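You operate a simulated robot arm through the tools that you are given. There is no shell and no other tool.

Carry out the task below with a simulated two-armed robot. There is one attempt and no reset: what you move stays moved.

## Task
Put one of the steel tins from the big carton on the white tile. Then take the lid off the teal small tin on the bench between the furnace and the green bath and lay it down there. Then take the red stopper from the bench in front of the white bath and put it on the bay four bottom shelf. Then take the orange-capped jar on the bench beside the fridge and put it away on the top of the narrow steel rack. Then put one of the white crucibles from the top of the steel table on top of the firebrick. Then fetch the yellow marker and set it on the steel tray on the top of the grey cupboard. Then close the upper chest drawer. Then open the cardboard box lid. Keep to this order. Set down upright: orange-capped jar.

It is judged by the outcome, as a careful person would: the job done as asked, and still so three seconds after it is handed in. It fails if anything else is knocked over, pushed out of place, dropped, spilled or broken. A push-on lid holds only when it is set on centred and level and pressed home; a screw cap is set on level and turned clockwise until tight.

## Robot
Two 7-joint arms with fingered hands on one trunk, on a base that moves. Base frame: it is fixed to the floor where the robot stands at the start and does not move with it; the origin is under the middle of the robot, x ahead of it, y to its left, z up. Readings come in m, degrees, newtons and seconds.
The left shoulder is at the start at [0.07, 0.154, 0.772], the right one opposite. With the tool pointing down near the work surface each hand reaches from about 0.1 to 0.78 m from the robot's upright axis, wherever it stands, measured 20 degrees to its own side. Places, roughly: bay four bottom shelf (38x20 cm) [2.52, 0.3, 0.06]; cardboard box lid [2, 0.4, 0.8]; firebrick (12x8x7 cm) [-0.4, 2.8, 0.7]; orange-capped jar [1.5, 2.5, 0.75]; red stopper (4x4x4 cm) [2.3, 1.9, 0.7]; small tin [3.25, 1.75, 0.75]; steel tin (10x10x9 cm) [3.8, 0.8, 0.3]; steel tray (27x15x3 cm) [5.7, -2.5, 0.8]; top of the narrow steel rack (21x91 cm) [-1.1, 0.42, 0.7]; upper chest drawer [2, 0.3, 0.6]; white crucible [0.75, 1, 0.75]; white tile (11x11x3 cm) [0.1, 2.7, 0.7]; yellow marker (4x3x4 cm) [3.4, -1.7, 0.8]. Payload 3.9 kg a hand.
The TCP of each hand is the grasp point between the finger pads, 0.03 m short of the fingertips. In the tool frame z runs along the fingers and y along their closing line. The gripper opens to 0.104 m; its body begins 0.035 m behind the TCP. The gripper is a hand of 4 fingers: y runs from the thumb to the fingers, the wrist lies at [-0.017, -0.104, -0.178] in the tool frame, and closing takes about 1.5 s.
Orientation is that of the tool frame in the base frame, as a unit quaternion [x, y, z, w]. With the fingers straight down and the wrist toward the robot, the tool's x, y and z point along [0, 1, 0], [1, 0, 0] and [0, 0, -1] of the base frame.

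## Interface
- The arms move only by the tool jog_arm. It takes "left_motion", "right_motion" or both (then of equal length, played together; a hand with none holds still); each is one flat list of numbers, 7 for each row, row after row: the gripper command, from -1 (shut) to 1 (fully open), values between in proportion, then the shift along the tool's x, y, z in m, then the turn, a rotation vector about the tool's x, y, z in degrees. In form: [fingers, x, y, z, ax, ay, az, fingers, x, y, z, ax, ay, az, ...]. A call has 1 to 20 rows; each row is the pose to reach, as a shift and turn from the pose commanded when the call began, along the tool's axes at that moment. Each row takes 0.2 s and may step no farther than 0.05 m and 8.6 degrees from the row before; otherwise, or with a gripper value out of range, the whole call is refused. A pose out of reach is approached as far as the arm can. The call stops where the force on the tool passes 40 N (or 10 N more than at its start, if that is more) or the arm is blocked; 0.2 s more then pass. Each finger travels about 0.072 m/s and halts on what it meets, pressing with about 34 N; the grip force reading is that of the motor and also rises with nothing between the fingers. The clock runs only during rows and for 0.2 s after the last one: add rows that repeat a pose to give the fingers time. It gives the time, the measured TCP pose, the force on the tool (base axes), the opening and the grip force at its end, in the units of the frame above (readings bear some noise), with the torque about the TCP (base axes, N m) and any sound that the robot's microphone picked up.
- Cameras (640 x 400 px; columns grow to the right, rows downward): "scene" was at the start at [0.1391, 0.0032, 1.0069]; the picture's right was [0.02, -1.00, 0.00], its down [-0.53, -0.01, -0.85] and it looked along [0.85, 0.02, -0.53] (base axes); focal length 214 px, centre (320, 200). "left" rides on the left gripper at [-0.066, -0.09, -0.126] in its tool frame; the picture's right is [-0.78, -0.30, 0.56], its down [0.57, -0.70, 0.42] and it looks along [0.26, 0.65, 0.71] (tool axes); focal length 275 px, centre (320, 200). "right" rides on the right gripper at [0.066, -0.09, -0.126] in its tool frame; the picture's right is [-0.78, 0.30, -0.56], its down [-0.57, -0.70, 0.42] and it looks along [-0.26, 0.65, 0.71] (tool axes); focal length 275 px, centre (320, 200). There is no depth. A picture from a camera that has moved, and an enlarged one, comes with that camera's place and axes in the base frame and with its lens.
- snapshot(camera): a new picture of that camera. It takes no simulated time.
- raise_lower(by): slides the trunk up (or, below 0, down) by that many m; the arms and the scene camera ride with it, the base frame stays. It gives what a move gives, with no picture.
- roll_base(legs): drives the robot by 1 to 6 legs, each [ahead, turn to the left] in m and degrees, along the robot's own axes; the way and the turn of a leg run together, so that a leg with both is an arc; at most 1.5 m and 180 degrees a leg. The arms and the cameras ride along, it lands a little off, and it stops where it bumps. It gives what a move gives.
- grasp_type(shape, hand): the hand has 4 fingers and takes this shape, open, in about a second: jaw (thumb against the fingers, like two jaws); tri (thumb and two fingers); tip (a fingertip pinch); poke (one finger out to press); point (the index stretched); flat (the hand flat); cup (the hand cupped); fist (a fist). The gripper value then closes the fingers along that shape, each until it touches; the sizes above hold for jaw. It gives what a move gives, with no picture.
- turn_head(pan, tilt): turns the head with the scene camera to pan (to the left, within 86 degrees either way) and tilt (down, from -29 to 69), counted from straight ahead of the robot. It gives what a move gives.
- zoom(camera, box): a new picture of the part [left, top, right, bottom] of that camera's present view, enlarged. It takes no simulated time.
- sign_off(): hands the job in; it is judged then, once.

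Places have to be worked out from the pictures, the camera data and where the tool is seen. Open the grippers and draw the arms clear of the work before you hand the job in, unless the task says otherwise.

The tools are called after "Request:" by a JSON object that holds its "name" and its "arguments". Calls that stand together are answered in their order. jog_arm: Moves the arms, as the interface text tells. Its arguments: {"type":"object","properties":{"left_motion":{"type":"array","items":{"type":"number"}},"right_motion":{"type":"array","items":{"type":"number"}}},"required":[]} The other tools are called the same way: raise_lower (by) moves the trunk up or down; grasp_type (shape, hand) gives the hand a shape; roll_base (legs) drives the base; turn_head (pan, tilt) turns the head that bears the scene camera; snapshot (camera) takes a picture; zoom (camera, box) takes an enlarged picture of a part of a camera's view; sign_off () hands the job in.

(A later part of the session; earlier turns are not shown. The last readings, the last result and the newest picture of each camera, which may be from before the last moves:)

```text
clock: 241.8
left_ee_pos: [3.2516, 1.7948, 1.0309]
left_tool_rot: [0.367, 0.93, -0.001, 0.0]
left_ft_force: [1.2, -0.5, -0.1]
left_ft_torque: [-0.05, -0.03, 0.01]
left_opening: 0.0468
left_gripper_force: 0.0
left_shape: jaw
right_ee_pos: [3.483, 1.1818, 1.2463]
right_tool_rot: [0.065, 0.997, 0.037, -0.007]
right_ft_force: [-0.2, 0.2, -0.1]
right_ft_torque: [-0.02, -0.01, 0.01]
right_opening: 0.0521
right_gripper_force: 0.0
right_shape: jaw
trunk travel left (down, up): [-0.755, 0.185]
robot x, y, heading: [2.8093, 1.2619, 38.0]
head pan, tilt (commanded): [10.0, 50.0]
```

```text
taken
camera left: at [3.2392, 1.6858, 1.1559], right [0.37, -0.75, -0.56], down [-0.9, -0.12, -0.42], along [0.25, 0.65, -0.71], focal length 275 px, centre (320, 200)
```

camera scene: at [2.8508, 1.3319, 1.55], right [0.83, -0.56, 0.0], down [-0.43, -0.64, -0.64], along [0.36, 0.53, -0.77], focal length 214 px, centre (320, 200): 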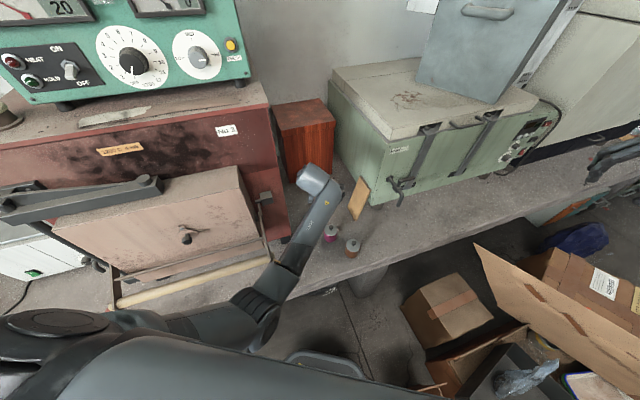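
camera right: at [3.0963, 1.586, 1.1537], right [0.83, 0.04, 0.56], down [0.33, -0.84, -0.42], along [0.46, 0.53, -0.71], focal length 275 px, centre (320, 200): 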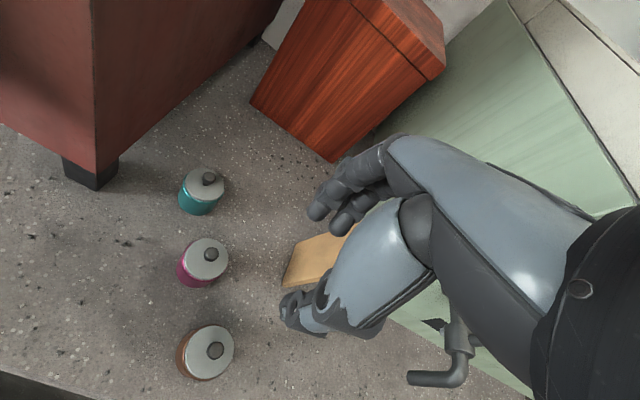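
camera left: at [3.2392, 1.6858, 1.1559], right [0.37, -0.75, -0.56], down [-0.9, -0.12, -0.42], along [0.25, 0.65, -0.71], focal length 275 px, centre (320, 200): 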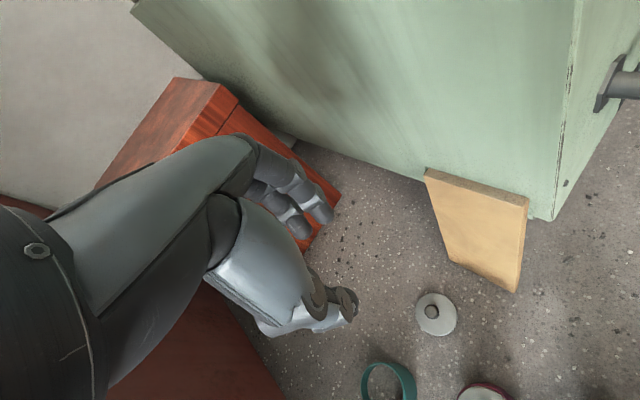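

The lid lies flat, knob up, next to the open tin: job 2 done. Next is the red stopper at about (2.35, 1.90). I turn back along the aisle with the hand high.

Request:
{"name": "roll_base", "arguments": {"legs": [[0, -46]]}}

Request:
{"name": "zoom", "arguments": {"camera": "scene", "box": [40, 120, 320, 320]}}

```text
clock: 243.0
left_ee_pos: [3.3201, 1.7342, 1.0292]
left_tool_rot: [0.425, 0.905, 0.0, -0.009]
left_ft_force: [-1.8, 1.0, -0.7]
left_ft_torque: [-0.01, -0.02, 0.13]
left_opening: 0.046
left_gripper_force: 0.0
left_shape: jaw
right_ee_pos: [3.4598, 1.0758, 1.2463]
right_tool_rot: [0.143, 0.989, 0.036, -0.002]
right_ft_force: [-0.1, -0.1, 0.1]
right_ft_torque: [0.03, 0.0, 0.0]
right_opening: 0.0521
right_gripper_force: 0.1
right_shape: jaw
trunk travel left (down, up): [-0.755, 0.185]
robot x, y, heading: [2.8106, 1.2582, 29.8]
head pan, tilt (commanded): [10.0, 50.0]
stopped in leg 1: the force on the tool passed its limit at 60 N (the readings are from after the stop); the commanded pose is now the measured one
```

```text
2.00 times, centred on (180, 220) of scene
camera zoom: at [2.9094, 1.3334, 1.5101], right [0.63, -0.77, 0.0], down [-0.59, -0.49, -0.64], along [0.5, 0.41, -0.77], focal length 429 px, centre (600, 160)
```

zoom: 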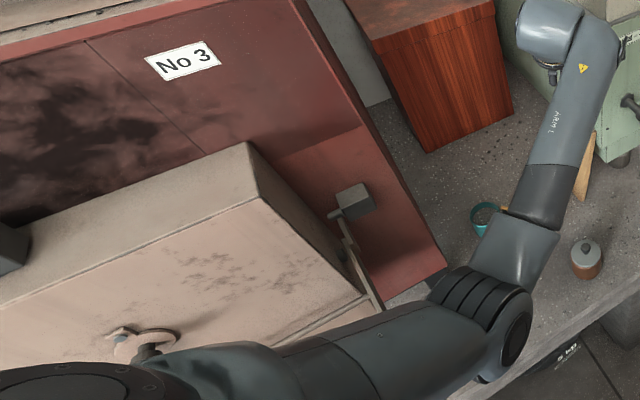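

The hand bumped something during the turn (bath side at this height). I stop and look before moving.

Request:
{"name": "snapshot", "arguments": {"camera": "left"}}

Request:
{"name": "turn_head", "arguments": {"pan": 25, "tilt": 35}}

Request:
{"name": "snapshot", "arguments": {"camera": "scene"}}

```text
taken
camera left: at [3.2953, 1.6241, 1.1543], right [0.26, -0.78, -0.57], down [-0.91, 0.0, -0.41], along [0.32, 0.63, -0.71], focal length 275 px, centre (320, 200)
```

left: 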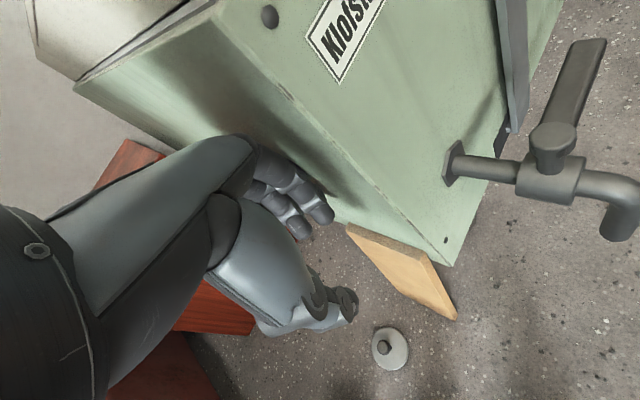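

```text
clock: 243.8
left_ee_pos: [3.3192, 1.7342, 1.029]
left_tool_rot: [0.425, 0.905, 0.001, -0.009]
left_ft_force: [-3.8, 0.8, 1.0]
left_ft_torque: [-0.01, -0.14, 0.11]
left_opening: 0.046
left_gripper_force: 0.0
left_shape: jaw
right_ee_pos: [3.4606, 1.0766, 1.2462]
right_tool_rot: [0.143, 0.989, 0.036, -0.004]
right_ft_force: [0.1, -0.6, 1.0]
right_ft_torque: [-0.01, 0.01, -0.03]
right_opening: 0.052
right_gripper_force: 0.0
right_shape: jaw
trunk travel left (down, up): [-0.755, 0.185]
robot x, y, heading: [2.8085, 1.2588, 29.4]
head pan, tilt (commanded): [25.0, 35.0]
```

```text
taken
camera scene: at [2.9022, 1.3561, 1.5318], right [0.81, -0.58, 0.0], down [-0.33, -0.47, -0.82], along [0.48, 0.66, -0.57], focal length 214 px, centre (320, 200)
```

scene: 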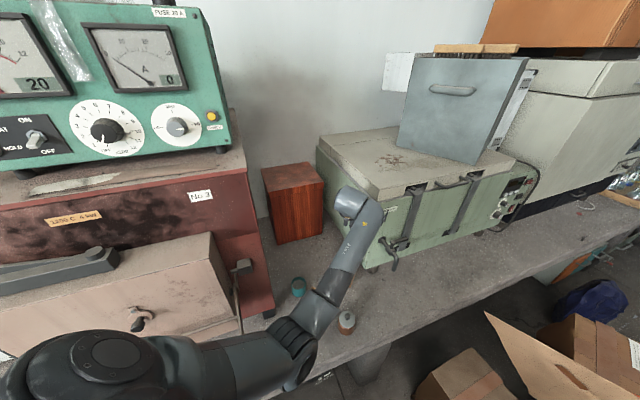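

The fingers only touched the heavy green bath's side; nothing has shifted. I rotate back left, reverse 12 cm for clearance, then turn right again.

Request:
{"name": "roll_base", "arguments": {"legs": [[0, 8], [-0.13, 0]]}}

Request:
{"name": "roll_base", "arguments": {"legs": [[0, -44]]}}

Request:
{"name": "turn_head", "arguments": {"pan": 65, "tilt": 45}}

Request:
{"name": "snapshot", "arguments": {"camera": "scene"}}

```text
clock: 245.7
left_ee_pos: [3.1437, 1.7236, 1.0274]
left_tool_rot: [0.358, 0.934, 0.0, -0.01]
left_ft_force: [0.0, -1.0, -0.5]
left_ft_torque: [-0.01, -0.04, -0.01]
left_opening: 0.0468
left_gripper_force: 0.0
left_shape: jaw
right_ee_pos: [3.3764, 1.0934, 1.2451]
right_tool_rot: [0.071, 0.997, 0.035, -0.007]
right_ft_force: [-0.6, -0.9, 1.2]
right_ft_torque: [-0.02, 0.01, 0.0]
right_opening: 0.0518
right_gripper_force: 0.1
right_shape: jaw
trunk travel left (down, up): [-0.755, 0.185]
robot x, y, heading: [2.7053, 1.1787, 37.8]
head pan, tilt (commanded): [25.0, 35.0]
```

```text
clock: 248.1
left_ee_pos: [3.3953, 1.2703, 1.0284]
left_tool_rot: [0.68, 0.734, 0.003, -0.008]
left_ft_force: [-0.6, 0.2, 0.3]
left_ft_torque: [-0.02, 0.01, 0.01]
left_opening: 0.0466
left_gripper_force: 0.0
left_shape: jaw
right_ee_pos: [3.1319, 0.6519, 1.2454]
right_tool_rot: [0.438, 0.898, 0.035, 0.007]
right_ft_force: [1.0, -0.2, 0.4]
right_ft_torque: [0.01, -0.01, 0.02]
right_opening: 0.052
right_gripper_force: 0.0
right_shape: jaw
trunk travel left (down, up): [-0.755, 0.185]
robot x, y, heading: [2.7066, 1.1799, -6.2]
head pan, tilt (commanded): [25.0, 35.0]
```

```text
clock: 249.2
left_ee_pos: [3.3965, 1.2704, 1.029]
left_tool_rot: [0.679, 0.734, 0.004, -0.008]
left_ft_force: [-0.2, -0.8, -0.1]
left_ft_torque: [0.0, -0.01, 0.01]
left_opening: 0.0467
left_gripper_force: 0.0
left_shape: jaw
right_ee_pos: [3.131, 0.6522, 1.2462]
right_tool_rot: [0.438, 0.898, 0.035, 0.007]
right_ft_force: [-0.6, 0.2, 1.2]
right_ft_torque: [-0.02, -0.02, 0.0]
right_opening: 0.0519
right_gripper_force: 0.1
right_shape: jaw
trunk travel left (down, up): [-0.755, 0.185]
robot x, y, heading: [2.7, 1.1792, -6.0]
head pan, tilt (commanded): [65.0, 45.0]
```

```text
taken
camera scene: at [2.795, 1.2439, 1.517], right [0.86, -0.52, 0.0], down [-0.36, -0.61, -0.71], along [0.36, 0.61, -0.71], focal length 214 px, centre (320, 200)
```

scene: 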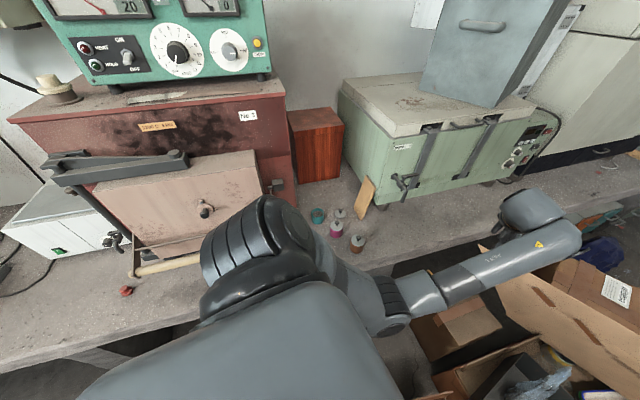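

Everything is in place. I fold the left arm down and back close to the body (as before) so I can turn toward the bench without sweeping the furnace.

Request:
{"name": "jog_arm", "arguments": {"left_motion": [0, 0, 0, 0.045, 0, 0, 5, 0, 0, 0, 0.09, 0, 0, 10.5, 0, 0, 0, 0.135, 0, 0, 10.5, 0, 0, 0, 0.18, 0, 0, 10.5, 0, 0, 0, 0.22, 0, 0, 10.5, 0, 0.02, -0.045, 0.22, 0, 0, 10.5, 0, 0.04, -0.09, 0.22, 0, 0, 10.5, 0, 0.06, -0.135, 0.22, 0, 0, 10.5, 0, 0.08, -0.18, 0.22, 0, 0, 10.5, 0, 0.1, -0.225, 0.22, 0, 0, 10.5, 0, 0.12, -0.27, 0.22, 0, 0, 10.5, 0, 0.14, -0.315, 0.22, 0, 0, 10.5, 0, 0.158, -0.357, 0.22, 0, 0, 10.5]}}

Request:
{"name": "roll_base", "arguments": {"legs": [[-0.54, 0]]}}

```text
clock: 252.0
left_ee_pos: [3.0248, 1.4027, 0.8146]
left_tool_rot: [0.744, 0.668, 0.003, -0.008]
left_ft_force: [-0.4, -0.6, -0.6]
left_ft_torque: [-0.01, -0.02, -0.02]
left_opening: 0.0518
left_gripper_force: 0.1
left_shape: jaw
right_ee_pos: [3.1293, 0.6518, 1.2465]
right_tool_rot: [0.437, 0.899, 0.036, 0.008]
right_ft_force: [-0.5, 0.4, 0.7]
right_ft_torque: [-0.01, 0.03, -0.05]
right_opening: 0.0519
right_gripper_force: 0.1
right_shape: jaw
trunk travel left (down, up): [-0.755, 0.185]
robot x, y, heading: [2.7073, 1.1782, -5.8]
head pan, tilt (commanded): [65.0, 45.0]
```

```text
clock: 255.1
left_ee_pos: [2.4871, 1.4598, 0.814]
left_tool_rot: [0.743, 0.669, 0.002, -0.009]
left_ft_force: [0.1, -0.2, -1.0]
left_ft_torque: [0.0, -0.01, 0.0]
left_opening: 0.0517
left_gripper_force: 0.1
left_shape: jaw
right_ee_pos: [2.5933, 0.7091, 1.2456]
right_tool_rot: [0.436, 0.899, 0.035, 0.007]
right_ft_force: [0.4, 0.8, -0.8]
right_ft_torque: [0.0, 0.01, -0.01]
right_opening: 0.052
right_gripper_force: 0.0
right_shape: jaw
trunk travel left (down, up): [-0.755, 0.185]
robot x, y, heading: [2.1625, 1.2339, -5.8]
head pan, tilt (commanded): [65.0, 45.0]
```

Now at (2.16, 1.23). I turn to heading ~52° with the left hand folded, then look at the stopper.

Request:
{"name": "roll_base", "arguments": {"legs": [[0, 58]]}}

Request:
{"name": "turn_head", "arguments": {"pan": 25, "tilt": 45}}

Request:
{"name": "snapshot", "arguments": {"camera": "scene"}}

Request:
{"name": "zoom", "arguments": {"camera": "scene", "box": [240, 150, 400, 250]}}

```text
clock: 258.1
left_ee_pos: [2.1445, 1.6272, 0.8139]
left_tool_rot: [0.326, 0.945, -0.002, -0.009]
left_ft_force: [0.2, -0.2, -1.0]
left_ft_torque: [0.0, 0.01, 0.02]
left_opening: 0.0515
left_gripper_force: 0.0
left_shape: jaw
right_ee_pos: [2.8366, 1.3177, 1.2451]
right_tool_rot: [-0.054, 0.998, 0.035, -0.011]
right_ft_force: [0.4, -0.1, 0.2]
right_ft_torque: [-0.01, 0.03, -0.04]
right_opening: 0.0518
right_gripper_force: 0.0
right_shape: jaw
trunk travel left (down, up): [-0.755, 0.185]
robot x, y, heading: [2.1656, 1.2329, 52.2]
head pan, tilt (commanded): [65.0, 45.0]
```

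```text
clock: 259.1
left_ee_pos: [2.1438, 1.6271, 0.8132]
left_tool_rot: [0.326, 0.945, -0.001, -0.009]
left_ft_force: [-0.4, 0.1, 0.1]
left_ft_torque: [0.01, 0.0, 0.01]
left_opening: 0.0517
left_gripper_force: 0.0
left_shape: jaw
right_ee_pos: [2.837, 1.319, 1.2444]
right_tool_rot: [-0.054, 0.998, 0.035, -0.01]
right_ft_force: [0.3, 0.4, 0.1]
right_ft_torque: [0.03, 0.04, -0.02]
right_opening: 0.0522
right_gripper_force: 0.1
right_shape: jaw
trunk travel left (down, up): [-0.755, 0.185]
robot x, y, heading: [2.1628, 1.2355, 52.0]
head pan, tilt (commanded): [25.0, 45.0]
```

```text
taken
camera scene: at [2.2122, 1.3543, 1.517], right [0.97, -0.22, 0.0], down [-0.16, -0.69, -0.71], along [0.16, 0.69, -0.71], focal length 214 px, centre (320, 200)
```

scene: 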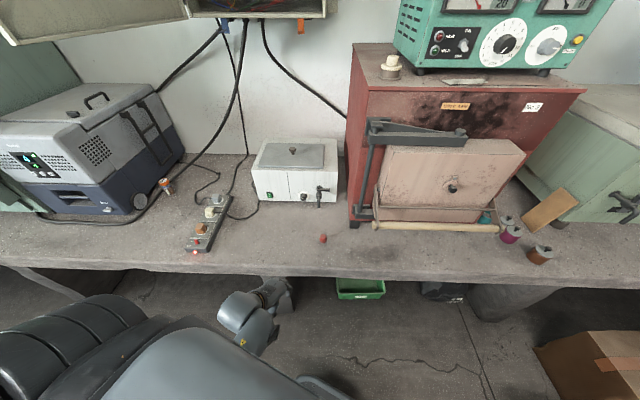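

```text
4.00 times, centred on (320, 200) of scene
camera zoom: at [2.2122, 1.3543, 1.517], right [0.97, -0.22, 0.0], down [-0.16, -0.69, -0.71], along [0.16, 0.69, -0.71], focal length 858 px, centre (320, 200)
```

zoom: 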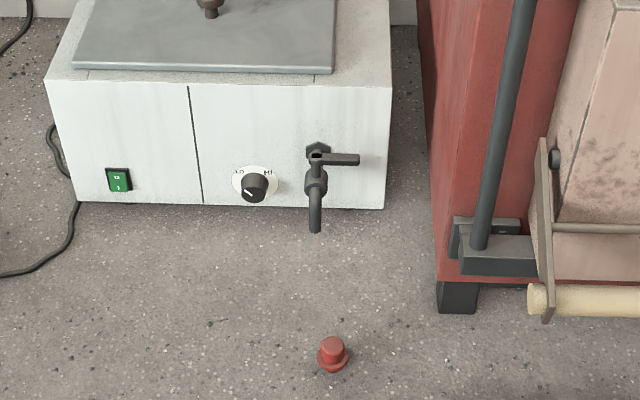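

Stopper located at (2.350, 1.891). I extend the left hand straight forward over it at a safe height.

Request:
{"name": "jog_arm", "arguments": {"left_motion": [0.2, 0, 0, -0.045, 0, 0, 0, 0.4, 0, 0.045, -0.05, 0, 0, 0, 0.4, 0, 0.09, -0.05, 0, 0, 0, 0.4, 0, 0.135, -0.05, 0, 0, 0, 0.4, 0, 0.18, -0.05, 0, 0, 0, 0.4, 0, 0.225, -0.05, 0, 0, 0, 0.4, 0, 0.27, -0.05, 0, 0, 0, 0.4, 0, 0.305, -0.05, 0, 0, 0, 0.4, 0, 0.335, -0.05, 0, 0, 0, 0.4, 0, 0.335, -0.05, 0, 0, 0]}}

Request:
{"name": "snapshot", "arguments": {"camera": "left"}}

```text
clock: 261.4
left_ee_pos: [2.352, 1.8911, 0.8619]
left_tool_rot: [0.326, 0.945, -0.001, -0.01]
left_ft_force: [0.1, -0.7, -0.4]
left_ft_torque: [-0.01, 0.0, 0.0]
left_opening: 0.0724
left_gripper_force: 0.1
left_shape: jaw
right_ee_pos: [2.8366, 1.3192, 1.2456]
right_tool_rot: [-0.054, 0.998, 0.036, -0.011]
right_ft_force: [0.7, -0.3, -0.4]
right_ft_torque: [-0.03, -0.03, 0.01]
right_opening: 0.052
right_gripper_force: 0.1
right_shape: jaw
trunk travel left (down, up): [-0.755, 0.185]
robot x, y, heading: [2.1636, 1.2363, 52.0]
head pan, tilt (commanded): [25.0, 45.0]
```

```text
taken
camera left: at [2.3517, 1.7792, 0.9862], right [0.42, -0.71, -0.57], down [-0.89, -0.2, -0.41], along [0.18, 0.68, -0.71], focal length 275 px, centre (320, 200)
```

left: 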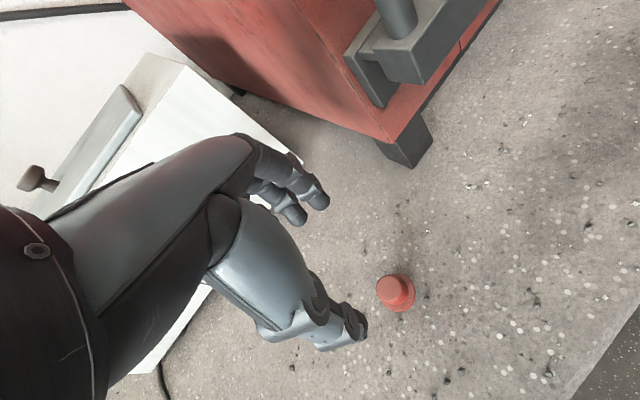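

Tracking is accurate; the stopper is about 5 mm right of the descent line. I correct and descend 12.3 cm slowly.

Request:
{"name": "jog_arm", "arguments": {"left_motion": [0.4, -0.005, -0.001, 0.03, 0, 0, 0, 0.4, -0.005, -0.001, 0.06, 0, 0, 0, 0.4, -0.005, -0.001, 0.085, 0, 0, 0, 0.4, -0.005, -0.001, 0.105, 0, 0, 0, 0.4, -0.005, -0.001, 0.117, 0, 0, 0, 0.4, -0.005, -0.001, 0.123, 0, 0, 0]}}

Request:
{"name": "snapshot", "arguments": {"camera": "left"}}

```text
clock: 262.8
left_ee_pos: [2.3523, 1.8884, 0.7372]
left_tool_rot: [0.325, 0.946, -0.002, -0.009]
left_ft_force: [0.3, 0.0, 0.3]
left_ft_torque: [-0.02, -0.03, -0.03]
left_opening: 0.0727
left_gripper_force: 0.1
left_shape: jaw
right_ee_pos: [2.8372, 1.3191, 1.2451]
right_tool_rot: [-0.053, 0.998, 0.034, -0.011]
right_ft_force: [0.1, -0.1, -0.3]
right_ft_torque: [-0.02, -0.01, -0.03]
right_opening: 0.0519
right_gripper_force: 0.0
right_shape: jaw
trunk travel left (down, up): [-0.755, 0.185]
robot x, y, heading: [2.1647, 1.2339, 52.3]
head pan, tilt (commanded): [25.0, 45.0]
```

```text
taken
camera left: at [2.3537, 1.7758, 0.863], right [0.42, -0.71, -0.57], down [-0.89, -0.2, -0.41], along [0.18, 0.68, -0.71], focal length 275 px, centre (320, 200)
```

left: 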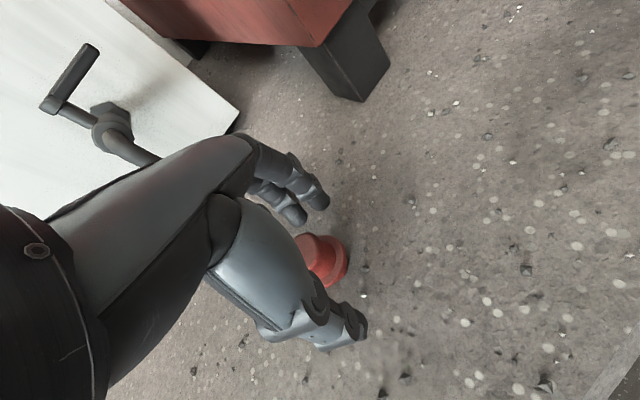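

The stopper is between thumb and fingers. I close on it.

Request:
{"name": "jog_arm", "arguments": {"left_motion": [0, 0, 0, 0, 0, 0, 0, -0.4, 0, 0, 0, 0, 0, 0, -0.8, 0, 0, 0, 0, 0, 0, -1, 0, 0, 0, 0, 0, 0, -1, 0, 0, 0, 0, 0, 0, -1, 0, 0, 0, 0, 0, 0, -1, 0, 0, 0, 0, 0, 0]}}

Request:
{"name": "jog_arm", "arguments": {"left_motion": [-1, 0, 0, -0.03, 0, 0, 0, -1, 0, 0, -0.07, 0, 0, 0, -1, 0, 0, -0.11, 0, 0, 0]}}

Request:
{"name": "snapshot", "arguments": {"camera": "left"}}

```text
clock: 264.4
left_ee_pos: [2.354, 1.8879, 0.7382]
left_tool_rot: [0.325, 0.946, -0.001, -0.008]
left_ft_force: [0.2, -0.3, -0.5]
left_ft_torque: [0.02, 0.0, 0.01]
left_opening: 0.0226
left_gripper_force: 34.3
left_shape: jaw
right_ee_pos: [2.8372, 1.3183, 1.245]
right_tool_rot: [-0.054, 0.998, 0.035, -0.01]
right_ft_force: [0.0, 0.5, 0.2]
right_ft_torque: [0.02, 0.02, 0.02]
right_opening: 0.052
right_gripper_force: 0.0
right_shape: jaw
trunk travel left (down, up): [-0.755, 0.185]
robot x, y, heading: [2.1646, 1.2343, 52.1]
head pan, tilt (commanded): [25.0, 45.0]
```

```text
clock: 265.1
left_ee_pos: [2.3558, 1.886, 0.8498]
left_tool_rot: [0.326, 0.945, -0.002, -0.009]
left_ft_force: [0.5, 0.5, 0.1]
left_ft_torque: [0.01, 0.03, 0.02]
left_opening: 0.0222
left_gripper_force: 34.3
left_shape: jaw
right_ee_pos: [2.8357, 1.317, 1.2461]
right_tool_rot: [-0.053, 0.998, 0.037, -0.01]
right_ft_force: [-0.5, -0.6, 0.2]
right_ft_torque: [0.03, 0.01, 0.02]
right_opening: 0.0521
right_gripper_force: 0.1
right_shape: jaw
trunk travel left (down, up): [-0.755, 0.185]
robot x, y, heading: [2.1674, 1.2344, 52.4]
head pan, tilt (commanded): [25.0, 45.0]
```

```text
taken
camera left: at [2.3551, 1.774, 0.9741], right [0.42, -0.71, -0.57], down [-0.89, -0.2, -0.41], along [0.18, 0.68, -0.72], focal length 275 px, centre (320, 200)
```

left: 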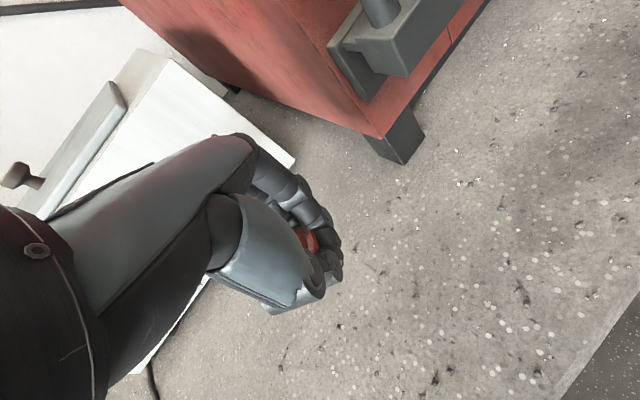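

Stopper is held (opening 22 mm). I fold the left arm back, and raise the trunk fully so my right arm clears the tall carton on the red unit (top ≈1.26 m).

Request:
{"name": "jog_arm", "arguments": {"left_motion": [-1, 0, -0.045, 0, 0, 0, 0, -1, 0, -0.09, 0, 0, 0, 0, -1, 0, -0.135, 0, 0, 0, 0, -1, 0, -0.18, 0, 0, 0, 0, -1, 0, -0.225, 0, 0, 0, 0, -1, 0, -0.27, 0.01, 0, 0, 0, -1, 0, -0.305, 0.02, 0, 0, 0, -1, 0, -0.335, 0.03, 0, 0, 0]}}

Request:
{"name": "raise_lower", "arguments": {"by": 0.18}}

Request:
{"name": "turn_head", "arguments": {"pan": -80, "tilt": 30}}

Request:
{"name": "snapshot", "arguments": {"camera": "scene"}}

```text
clock: 266.9
left_ee_pos: [2.149, 1.6247, 0.8199]
left_tool_rot: [0.325, 0.946, 0.0, -0.008]
left_ft_force: [-0.1, 0.1, -0.5]
left_ft_torque: [0.0, 0.0, -0.03]
left_opening: 0.0215
left_gripper_force: 34.1
left_shape: jaw
right_ee_pos: [2.8363, 1.3188, 1.2461]
right_tool_rot: [-0.053, 0.998, 0.035, -0.01]
right_ft_force: [-1.1, -0.2, -0.5]
right_ft_torque: [0.01, 0.0, 0.01]
right_opening: 0.0519
right_gripper_force: 0.0
right_shape: jaw
trunk travel left (down, up): [-0.755, 0.185]
robot x, y, heading: [2.1627, 1.2387, 52.0]
head pan, tilt (commanded): [25.0, 45.0]
```

```text
clock: 268.9
left_ee_pos: [2.1487, 1.6244, 0.9994]
left_tool_rot: [0.325, 0.946, -0.001, -0.009]
left_ft_force: [0.6, -0.2, -0.5]
left_ft_torque: [-0.01, -0.02, -0.01]
left_opening: 0.0215
left_gripper_force: 33.8
left_shape: jaw
right_ee_pos: [2.8362, 1.3195, 1.4253]
right_tool_rot: [-0.053, 0.998, 0.035, -0.01]
right_ft_force: [0.0, 0.2, 0.4]
right_ft_torque: [-0.02, -0.02, 0.0]
right_opening: 0.0516
right_gripper_force: 0.0
right_shape: jaw
trunk travel left (down, up): [-0.935, 0.005]
robot x, y, heading: [2.1609, 1.23, 52.2]
head pan, tilt (commanded): [25.0, 45.0]
```

```text
clock: 270.8
left_ee_pos: [2.1483, 1.6248, 0.9997]
left_tool_rot: [0.325, 0.946, -0.001, -0.008]
left_ft_force: [-0.1, -0.1, -0.1]
left_ft_torque: [-0.01, -0.01, 0.0]
left_opening: 0.0216
left_gripper_force: 33.6
left_shape: jaw
right_ee_pos: [2.8359, 1.319, 1.4247]
right_tool_rot: [-0.054, 0.998, 0.034, -0.011]
right_ft_force: [-0.1, -0.3, 0.3]
right_ft_torque: [0.0, 0.03, -0.01]
right_opening: 0.0519
right_gripper_force: 0.0
right_shape: jaw
trunk travel left (down, up): [-0.935, 0.005]
robot x, y, heading: [2.1659, 1.2358, 52.3]
head pan, tilt (commanded): [-80.0, 30.0]
```

```text
taken
camera scene: at [2.274, 1.2328, 1.7196], right [-0.47, -0.88, 0.0], down [-0.44, 0.23, -0.87], along [0.77, -0.41, -0.5], focal length 214 px, centre (320, 200)
```

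scene: 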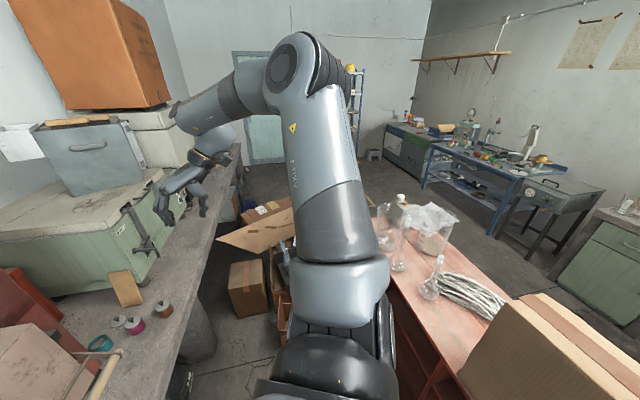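

The tall carton's top is about 1.31 m, and my right hand is at 1.42 m, so it clears. I turn to heading -17° for reversing out.

Request:
{"name": "roll_base", "arguments": {"legs": [[0, -69]]}}

Request:
{"name": "turn_head", "arguments": {"pan": -60, "tilt": 40}}

Request:
{"name": "snapshot", "arguments": {"camera": "scene"}}

```text
clock: 274.2
left_ee_pos: [2.5219, 1.3908, 1.0002]
left_tool_rot: [0.802, 0.597, 0.004, -0.008]
left_ft_force: [-0.3, -0.3, 0.4]
left_ft_torque: [-0.01, 0.02, 0.0]
left_opening: 0.0214
left_gripper_force: 34.0
left_shape: jaw
right_ee_pos: [2.487, 0.6387, 1.4259]
right_tool_rot: [0.52, 0.854, 0.034, 0.01]
right_ft_force: [-1.3, 0.6, 0.1]
right_ft_torque: [0.0, 0.02, 0.03]
right_opening: 0.0518
right_gripper_force: 0.1
right_shape: jaw
trunk travel left (down, up): [-0.935, 0.005]
robot x, y, heading: [2.1643, 1.2352, -16.6]
head pan, tilt (commanded): [-80.0, 30.0]
```

```text
clock: 275.0
left_ee_pos: [2.5223, 1.3899, 1.0]
left_tool_rot: [0.802, 0.597, 0.004, -0.008]
left_ft_force: [0.0, -0.2, -0.3]
left_ft_torque: [0.0, -0.03, 0.06]
left_opening: 0.0214
left_gripper_force: 34.3
left_shape: jaw
right_ee_pos: [2.487, 0.6381, 1.4266]
right_tool_rot: [0.519, 0.854, 0.034, 0.01]
right_ft_force: [0.3, -1.3, 0.5]
right_ft_torque: [-0.02, -0.01, 0.03]
right_opening: 0.0519
right_gripper_force: 0.1
right_shape: jaw
trunk travel left (down, up): [-0.935, 0.005]
robot x, y, heading: [2.1631, 1.2385, -16.7]
head pan, tilt (commanded): [-60.0, 40.0]
```

```text
taken
camera scene: at [2.2306, 1.1385, 1.7042], right [-0.97, -0.23, 0.0], down [-0.15, 0.63, -0.77], along [0.18, -0.75, -0.64], focal length 214 px, centre (320, 200)
```

scene: 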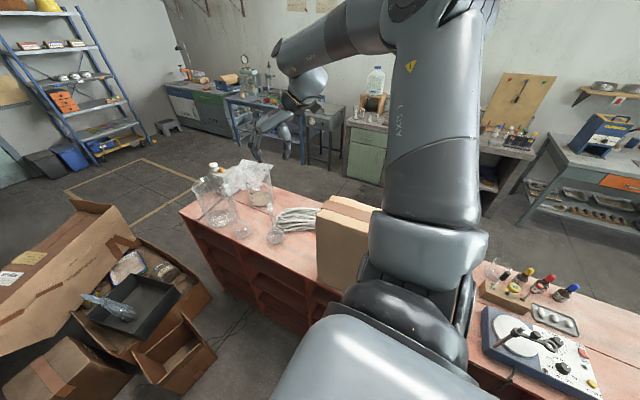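

The carton's top is at ≈1.29 m and the right hand's fingertips at ≈1.40 m. I reverse 1 m along the aisle and check.

Request:
{"name": "roll_base", "arguments": {"legs": [[-0.95, 0]]}}

Request:
{"name": "snapshot", "arguments": {"camera": "scene"}}

```text
clock: 280.0
left_ee_pos: [1.6054, 1.6634, 0.9991]
left_tool_rot: [0.803, 0.596, 0.004, -0.008]
left_ft_force: [-0.8, 0.7, -0.1]
left_ft_torque: [-0.01, 0.0, 0.01]
left_opening: 0.0215
left_gripper_force: 34.3
left_shape: jaw
right_ee_pos: [1.5695, 0.9122, 1.425]
right_tool_rot: [0.519, 0.854, 0.034, 0.011]
right_ft_force: [0.2, 0.3, 0.3]
right_ft_torque: [0.0, 0.0, 0.01]
right_opening: 0.0516
right_gripper_force: 0.1
right_shape: jaw
trunk travel left (down, up): [-0.935, 0.005]
robot x, y, heading: [1.2479, 1.5072, -16.8]
head pan, tilt (commanded): [-60.0, 40.0]
```

```text
taken
camera scene: at [1.3156, 1.4122, 1.7041], right [-0.97, -0.23, 0.0], down [-0.15, 0.63, -0.77], along [0.18, -0.75, -0.64], focal length 214 px, centre (320, 200)
```

scene: 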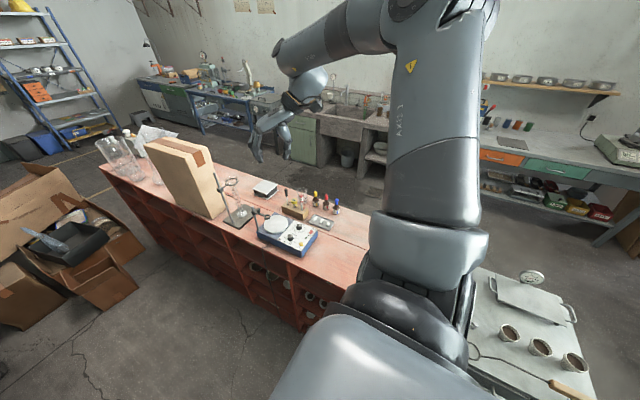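

Clear. I continue reversing past the steel table, then turn to go around its window side into the main aisle.

Request:
{"name": "roll_base", "arguments": {"legs": [[-1.2, 0], [0, -84], [1.45, 0]]}}

Request:
{"name": "turn_head", "arguments": {"pan": 60, "tilt": 35}}

Request:
{"name": "snapshot", "arguments": {"camera": "scene"}}

```text
clock: 296.3
left_ee_pos: [0.0153, 0.1329, 0.9995]
left_tool_rot: [0.995, -0.097, 0.008, -0.004]
left_ft_force: [0.2, 0.6, -0.5]
left_ft_torque: [-0.02, -0.02, -0.01]
left_opening: 0.0215
left_gripper_force: 33.9
left_shape: jaw
right_ee_pos: [-0.7367, 0.0938, 1.4262]
right_tool_rot: [0.958, 0.284, 0.018, 0.032]
right_ft_force: [0.4, -0.3, -0.4]
right_ft_torque: [0.0, 0.0, -0.02]
right_opening: 0.0518
right_gripper_force: 0.1
right_shape: jaw
trunk travel left (down, up): [-0.935, 0.005]
robot x, y, heading: [-0.1755, 0.471, -100.9]
head pan, tilt (commanded): [-60.0, 40.0]
```

```text
clock: 298.3
left_ee_pos: [0.015, 0.1317, 0.9995]
left_tool_rot: [0.995, -0.097, 0.009, -0.004]
left_ft_force: [0.0, 0.0, 0.5]
left_ft_torque: [0.0, 0.0, 0.0]
left_opening: 0.0217
left_gripper_force: 34.4
left_shape: jaw
right_ee_pos: [-0.7369, 0.0935, 1.4258]
right_tool_rot: [0.958, 0.284, 0.018, 0.031]
right_ft_force: [-0.3, -0.3, 0.3]
right_ft_torque: [0.02, 0.02, -0.02]
right_opening: 0.0517
right_gripper_force: 0.1
right_shape: jaw
trunk travel left (down, up): [-0.935, 0.005]
robot x, y, heading: [-0.1788, 0.4748, -100.7]
head pan, tilt (commanded): [60.0, 35.0]
```

```text
taken
camera scene: at [-0.1192, 0.3665, 1.7118], right [-0.66, -0.75, 0.0], down [-0.43, 0.38, -0.82], along [0.62, -0.54, -0.57], focal length 214 px, centre (320, 200)
```

scene: 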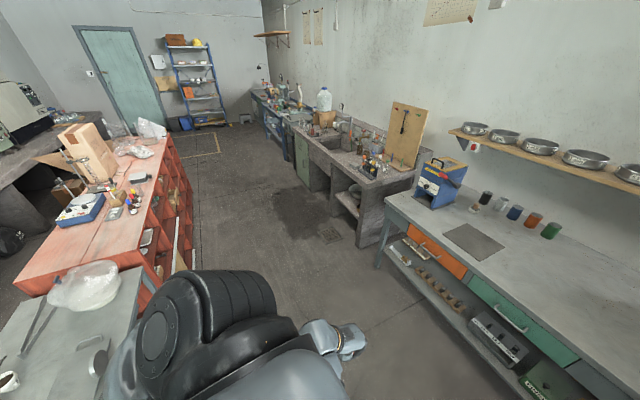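

Open floor here. I turn into the main aisle and drive to a spot in front of bay four of the red unit.

Request:
{"name": "roll_base", "arguments": {"legs": [[0, 82], [1.4, 0]]}}

Request:
{"name": "turn_head", "arguments": {"pan": 40, "tilt": 35}}

Request:
{"name": "snapshot", "arguments": {"camera": "scene"}}

Request:
{"name": "zoom", "arguments": {"camera": "scene", "box": [160, 100, 480, 300]}}

```text
clock: 308.8
left_ee_pos: [1.5003, 0.1877, 0.9994]
left_tool_rot: [0.809, 0.588, 0.004, -0.008]
left_ft_force: [-0.6, -0.3, -0.6]
left_ft_torque: [-0.02, -0.01, 0.0]
left_opening: 0.0212
left_gripper_force: 34.0
left_shape: jaw
right_ee_pos: [1.4486, -0.5631, 1.427]
right_tool_rot: [0.527, 0.849, 0.035, 0.012]
right_ft_force: [0.2, 0.3, -0.1]
right_ft_torque: [-0.04, 0.0, 0.0]
right_opening: 0.0518
right_gripper_force: 0.0
right_shape: jaw
trunk travel left (down, up): [-0.935, 0.005]
robot x, y, heading: [1.1414, 0.0394, -18.0]
head pan, tilt (commanded): [60.0, 35.0]
```

```text
clock: 309.6
left_ee_pos: [1.5016, 0.1863, 1.0009]
left_tool_rot: [0.808, 0.588, 0.003, -0.008]
left_ft_force: [0.2, 0.1, 0.1]
left_ft_torque: [-0.01, 0.01, 0.04]
left_opening: 0.0214
left_gripper_force: 34.5
left_shape: jaw
right_ee_pos: [1.4507, -0.5638, 1.4267]
right_tool_rot: [0.528, 0.849, 0.034, 0.011]
right_ft_force: [-0.4, 0.0, -0.4]
right_ft_torque: [0.01, 0.0, 0.02]
right_opening: 0.0521
right_gripper_force: 0.0
right_shape: jaw
trunk travel left (down, up): [-0.935, 0.005]
robot x, y, heading: [1.1386, 0.0414, -17.9]
head pan, tilt (commanded): [40.0, 35.0]
```

```text
taken
camera scene: at [1.2694, 0.0581, 1.7118], right [0.38, -0.93, 0.0], down [-0.53, -0.22, -0.82], along [0.76, 0.31, -0.57], focal length 214 px, centre (320, 200)
```

scene: 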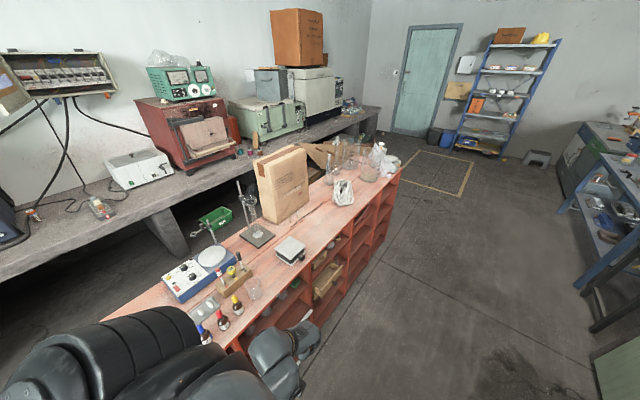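

```text
2.00 times, centred on (320, 200) of scene
camera zoom: at [1.2694, 0.0581, 1.7118], right [0.38, -0.93, 0.0], down [-0.53, -0.22, -0.82], along [0.76, 0.31, -0.57], focal length 429 px, centre (320, 200)
```

zoom: 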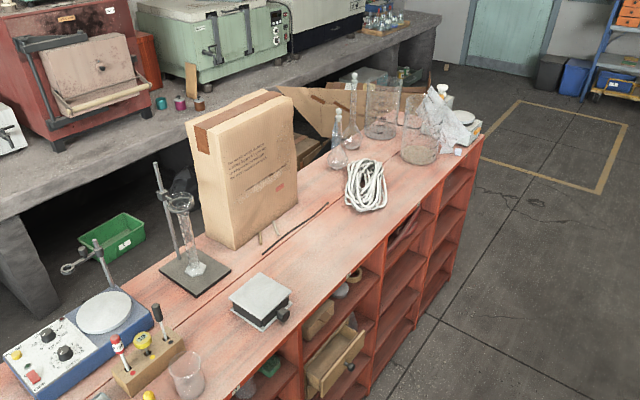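

The bays are visible. I drive on 1.3 m and turn to face the unit.

Request:
{"name": "roll_base", "arguments": {"legs": [[1.3, 0], [0, 93]]}}

Request:
{"name": "turn_head", "arguments": {"pan": 0, "tilt": 50}}

Request:
{"name": "snapshot", "arguments": {"camera": "scene"}}

```text
clock: 320.1
left_ee_pos: [2.1945, 0.0063, 1.0]
left_tool_rot: [0.101, 0.995, -0.003, -0.008]
left_ft_force: [-0.4, 1.0, -0.4]
left_ft_torque: [0.04, -0.02, -0.01]
left_opening: 0.0212
left_gripper_force: 34.2
left_shape: jaw
right_ee_pos: [2.946, 0.0369, 1.4257]
right_tool_rot: [-0.28, 0.959, 0.031, -0.019]
right_ft_force: [-0.1, 0.0, 0.1]
right_ft_torque: [-0.01, 0.02, 0.02]
right_opening: 0.0518
right_gripper_force: 0.1
right_shape: jaw
trunk travel left (down, up): [-0.935, 0.005]
robot x, y, heading: [2.3846, -0.3342, 78.5]
head pan, tilt (commanded): [40.0, 35.0]
```

```text
clock: 321.2
left_ee_pos: [2.1947, 0.0053, 0.9997]
left_tool_rot: [0.103, 0.995, -0.004, -0.009]
left_ft_force: [1.0, 0.1, 0.2]
left_ft_torque: [0.0, 0.04, -0.02]
left_opening: 0.0209
left_gripper_force: 33.8
left_shape: jaw
right_ee_pos: [2.9463, 0.0372, 1.4264]
right_tool_rot: [-0.28, 0.959, 0.031, -0.017]
right_ft_force: [0.2, 0.1, 0.1]
right_ft_torque: [0.01, 0.0, -0.01]
right_opening: 0.0517
right_gripper_force: 0.1
right_shape: jaw
trunk travel left (down, up): [-0.935, 0.005]
robot x, y, heading: [2.3806, -0.3368, 78.6]
head pan, tilt (commanded): [0.0, 50.0]
```

```text
taken
camera scene: at [2.406, -0.2108, 1.6901], right [0.98, -0.2, 0.0], down [-0.15, -0.75, -0.64], along [0.13, 0.63, -0.77], focal length 214 px, centre (320, 200)
```

scene: 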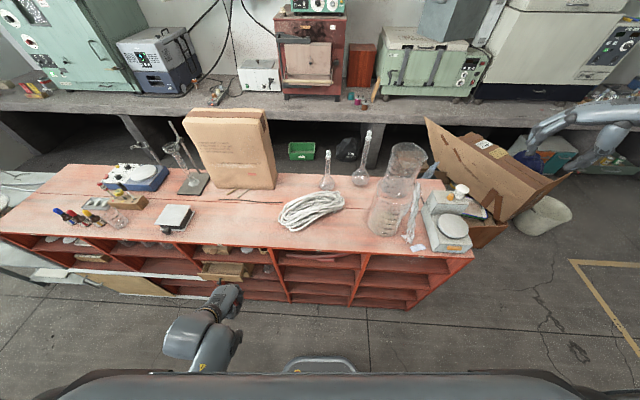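

Bay four is the second from the right end (centre ≈(2.51, 0.27)). I turn 18° right so my right arm stays clear of the unit, then lower the trunk.

Request:
{"name": "roll_base", "arguments": {"legs": [[0, -18]]}}

Request:
{"name": "raise_lower", "arguments": {"by": -0.4}}

Request:
{"name": "raise_lower", "arguments": {"by": -0.35}}

Request:
{"name": "turn_head", "arguments": {"pan": 15, "tilt": 45}}

Request:
{"name": "snapshot", "arguments": {"camera": "scene"}}

```text
clock: 322.6
left_ee_pos: [2.3104, 0.0474, 0.9997]
left_tool_rot: [0.257, 0.966, -0.003, -0.008]
left_ft_force: [-1.0, -0.6, 0.3]
left_ft_torque: [-0.02, 0.0, 0.02]
left_opening: 0.0213
left_gripper_force: 34.3
left_shape: jaw
right_ee_pos: [3.0345, -0.1566, 1.4269]
right_tool_rot: [-0.125, 0.991, 0.034, -0.012]
right_ft_force: [0.0, -0.3, 0.2]
right_ft_torque: [0.0, 0.04, -0.01]
right_opening: 0.052
right_gripper_force: 0.0
right_shape: jaw
trunk travel left (down, up): [-0.935, 0.005]
robot x, y, heading: [2.3827, -0.3357, 60.1]
head pan, tilt (commanded): [0.0, 50.0]
```

```text
clock: 326.4
left_ee_pos: [2.3098, 0.0473, 0.5994]
left_tool_rot: [0.258, 0.966, -0.002, -0.009]
left_ft_force: [-0.2, 0.0, -0.1]
left_ft_torque: [0.0, -0.02, 0.0]
left_opening: 0.0213
left_gripper_force: 33.8
left_shape: jaw
right_ee_pos: [3.0349, -0.158, 1.0268]
right_tool_rot: [-0.125, 0.992, 0.034, -0.013]
right_ft_force: [0.5, 0.6, 0.1]
right_ft_torque: [0.0, -0.04, 0.03]
right_opening: 0.0519
right_gripper_force: 0.1
right_shape: jaw
trunk travel left (down, up): [-0.535, 0.405]
robot x, y, heading: [2.3808, -0.3346, 60.4]
head pan, tilt (commanded): [0.0, 50.0]
```

```text
clock: 329.8
left_ee_pos: [2.309, 0.0477, 0.249]
left_tool_rot: [0.257, 0.966, -0.001, -0.009]
left_ft_force: [0.2, 0.3, 0.7]
left_ft_torque: [0.02, 0.04, 0.0]
left_opening: 0.0211
left_gripper_force: 33.8
left_shape: jaw
right_ee_pos: [3.0337, -0.1571, 0.6749]
right_tool_rot: [-0.125, 0.992, 0.034, -0.011]
right_ft_force: [-0.6, 0.0, 0.8]
right_ft_torque: [0.04, 0.02, -0.01]
right_opening: 0.0517
right_gripper_force: 0.1
right_shape: jaw
trunk travel left (down, up): [-0.185, 0.755]
robot x, y, heading: [2.3804, -0.336, 60.5]
head pan, tilt (commanded): [0.0, 50.0]
```

```text
clock: 330.6
left_ee_pos: [2.3098, 0.0467, 0.2492]
left_tool_rot: [0.257, 0.966, -0.002, -0.009]
left_ft_force: [0.7, -0.5, -0.1]
left_ft_torque: [-0.02, 0.0, 0.0]
left_opening: 0.0214
left_gripper_force: 34.3
left_shape: jaw
right_ee_pos: [3.0349, -0.1575, 0.6765]
right_tool_rot: [-0.126, 0.991, 0.033, -0.012]
right_ft_force: [0.2, 0.5, 0.0]
right_ft_torque: [0.04, -0.02, -0.02]
right_opening: 0.0518
right_gripper_force: 0.1
right_shape: jaw
trunk travel left (down, up): [-0.185, 0.755]
robot x, y, heading: [2.3807, -0.3385, 60.3]
head pan, tilt (commanded): [15.0, 45.0]
```

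```text
taken
camera scene: at [2.4261, -0.2132, 0.9469], right [0.97, -0.25, 0.0], down [-0.18, -0.68, -0.71], along [0.18, 0.68, -0.71], focal length 214 px, centre (320, 200)
```

scene: 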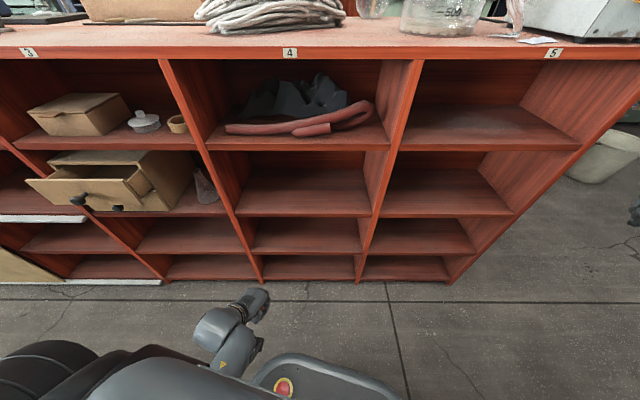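

Bays are labelled 3, 4, 5 — the bottom shelf of bay 4 spans x≈2.29–2.68 with its front edge near y≈0.19 and about 19 cm of opening height. I move the hand forward, pitching it 25° so it stays low when entering.

Request:
{"name": "jog_arm", "arguments": {"left_motion": [-1, -0.008, 0.03, 0, -6, 0, 0, -1, -0.015, 0.06, 0, -12, 0, 0, -1, -0.022, 0.09, 0, -18, 0, 0, -1, -0.03, 0.115, 0, -25, 0, 0, -1, -0.03, 0.115, 0, -25, 0, 0]}}

Request:
{"name": "raise_lower", "arguments": {"by": -0.1}}

Request:
{"name": "snapshot", "arguments": {"camera": "scene"}}

Request:
{"name": "snapshot", "arguments": {"camera": "left"}}

```text
clock: 331.8
left_ee_pos: [2.393, 0.133, 0.2482]
left_tool_rot: [0.253, 0.944, 0.207, 0.048]
left_ft_force: [0.4, -0.4, -0.2]
left_ft_torque: [0.01, 0.0, -0.02]
left_opening: 0.0211
left_gripper_force: 33.7
left_shape: jaw
right_ee_pos: [3.034, -0.1569, 0.6755]
right_tool_rot: [-0.126, 0.991, 0.034, -0.013]
right_ft_force: [-0.3, 0.5, -0.9]
right_ft_torque: [-0.01, -0.01, 0.0]
right_opening: 0.052
right_gripper_force: 0.0
right_shape: jaw
trunk travel left (down, up): [-0.185, 0.755]
robot x, y, heading: [2.3776, -0.3363, 60.2]
head pan, tilt (commanded): [15.0, 45.0]
```

```text
clock: 333.1
left_ee_pos: [2.3948, 0.141, 0.1841]
left_tool_rot: [0.25, 0.937, 0.237, 0.051]
left_ft_force: [0.2, 0.5, 0.2]
left_ft_torque: [-0.02, -0.02, -0.04]
left_opening: 0.0208
left_gripper_force: 33.9
left_shape: jaw
right_ee_pos: [3.0349, -0.1672, 0.5823]
right_tool_rot: [-0.125, 0.991, 0.043, -0.012]
right_ft_force: [0.0, -0.3, -0.1]
right_ft_torque: [0.03, -0.02, 0.0]
right_opening: 0.0517
right_gripper_force: 0.1
right_shape: jaw
trunk travel left (down, up): [-0.085, 0.855]
robot x, y, heading: [2.3806, -0.336, 60.0]
head pan, tilt (commanded): [15.0, 45.0]
```

```text
taken
camera scene: at [2.426, -0.227, 0.8523], right [0.97, -0.25, 0.0], down [-0.18, -0.67, -0.72], along [0.18, 0.7, -0.69], focal length 214 px, centre (320, 200)
```

scene: 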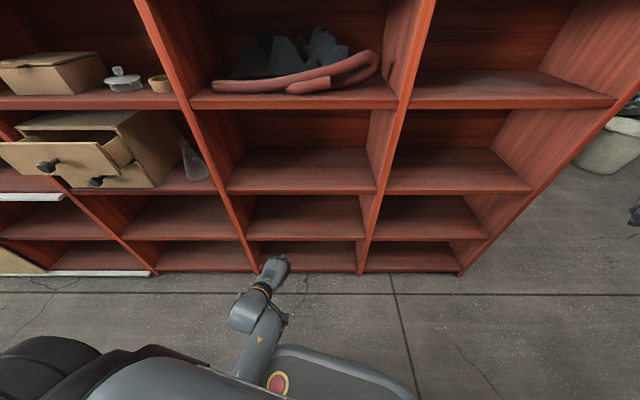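

```text
taken
camera left: at [2.388, -0.0137, 0.2503], right [0.66, -0.37, -0.65], down [-0.72, -0.08, -0.69], along [0.21, 0.92, -0.32], focal length 275 px, centre (320, 200)
```

left: 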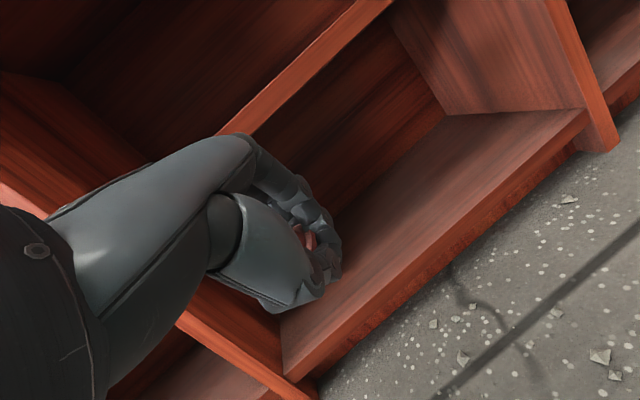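

The trunk tilted slightly: my forearm is pressing on my own base deck. I raise back up, back away from the unit, and will extend the arm further so the forearm clears the base.

Request:
{"name": "raise_lower", "arguments": {"by": 0.1}}

Request:
{"name": "roll_base", "arguments": {"legs": [[-0.2, 0]]}}

Request:
{"name": "jog_arm", "arguments": {"left_motion": [-1, 0, 0.04, 0.018, 0, 0, 0, -1, 0, 0.08, 0.037, 0, 0, 0, -1, 0, 0.12, 0.056, 0, 0, 0, -1, 0, 0.16, 0.075, 0, 0, 0, -1, 0, 0.19, 0.089, 0, 0, 0, -1, 0, 0.19, 0.089, 0, 0, 0]}}

Request:
{"name": "snapshot", "arguments": {"camera": "scene"}}

```text
clock: 334.4
left_ee_pos: [2.3923, 0.1311, 0.2471]
left_tool_rot: [0.252, 0.944, 0.207, 0.046]
left_ft_force: [-0.3, -0.3, -0.6]
left_ft_torque: [-0.01, 0.03, -0.01]
left_opening: 0.021
left_gripper_force: 33.9
left_shape: jaw
right_ee_pos: [3.0348, -0.1579, 0.6764]
right_tool_rot: [-0.126, 0.991, 0.034, -0.012]
right_ft_force: [0.6, 0.3, 0.7]
right_ft_torque: [0.03, 0.03, -0.01]
right_opening: 0.0521
right_gripper_force: 0.0
right_shape: jaw
trunk travel left (down, up): [-0.185, 0.755]
robot x, y, heading: [2.3825, -0.3341, 60.2]
head pan, tilt (commanded): [15.0, 45.0]
```

```text
clock: 336.1
left_ee_pos: [2.2939, -0.0416, 0.2487]
left_tool_rot: [0.254, 0.944, 0.207, 0.047]
left_ft_force: [-0.3, -0.4, 0.1]
left_ft_torque: [-0.05, 0.0, 0.0]
left_opening: 0.0211
left_gripper_force: 33.9
left_shape: jaw
right_ee_pos: [2.9341, -0.3324, 0.6764]
right_tool_rot: [-0.125, 0.992, 0.033, -0.012]
right_ft_force: [-0.4, 0.3, -0.7]
right_ft_torque: [0.02, 0.03, -0.01]
right_opening: 0.052
right_gripper_force: 0.0
right_shape: jaw
trunk travel left (down, up): [-0.185, 0.755]
robot x, y, heading: [2.2818, -0.5131, 60.0]
head pan, tilt (commanded): [15.0, 45.0]
```

```text
clock: 337.4
left_ee_pos: [2.3985, 0.1403, 0.2465]
left_tool_rot: [0.254, 0.944, 0.207, 0.047]
left_ft_force: [0.3, -0.5, -0.1]
left_ft_torque: [0.0, 0.01, 0.02]
left_opening: 0.0209
left_gripper_force: 34.3
left_shape: jaw
right_ee_pos: [2.9356, -0.333, 0.6754]
right_tool_rot: [-0.124, 0.992, 0.034, -0.012]
right_ft_force: [0.2, -0.2, 0.2]
right_ft_torque: [-0.03, 0.0, -0.01]
right_opening: 0.0521
right_gripper_force: 0.1
right_shape: jaw
trunk travel left (down, up): [-0.185, 0.755]
robot x, y, heading: [2.2782, -0.5113, 60.2]
head pan, tilt (commanded): [15.0, 45.0]
```

```text
taken
camera scene: at [2.3264, -0.388, 0.947], right [0.97, -0.25, 0.0], down [-0.18, -0.68, -0.71], along [0.18, 0.68, -0.71], focal length 214 px, centre (320, 200)
```

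scene: 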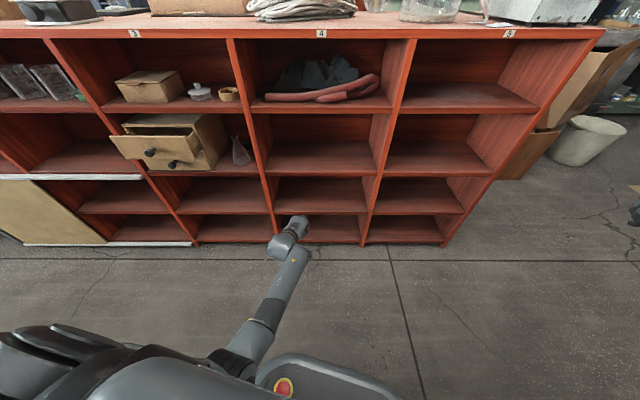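

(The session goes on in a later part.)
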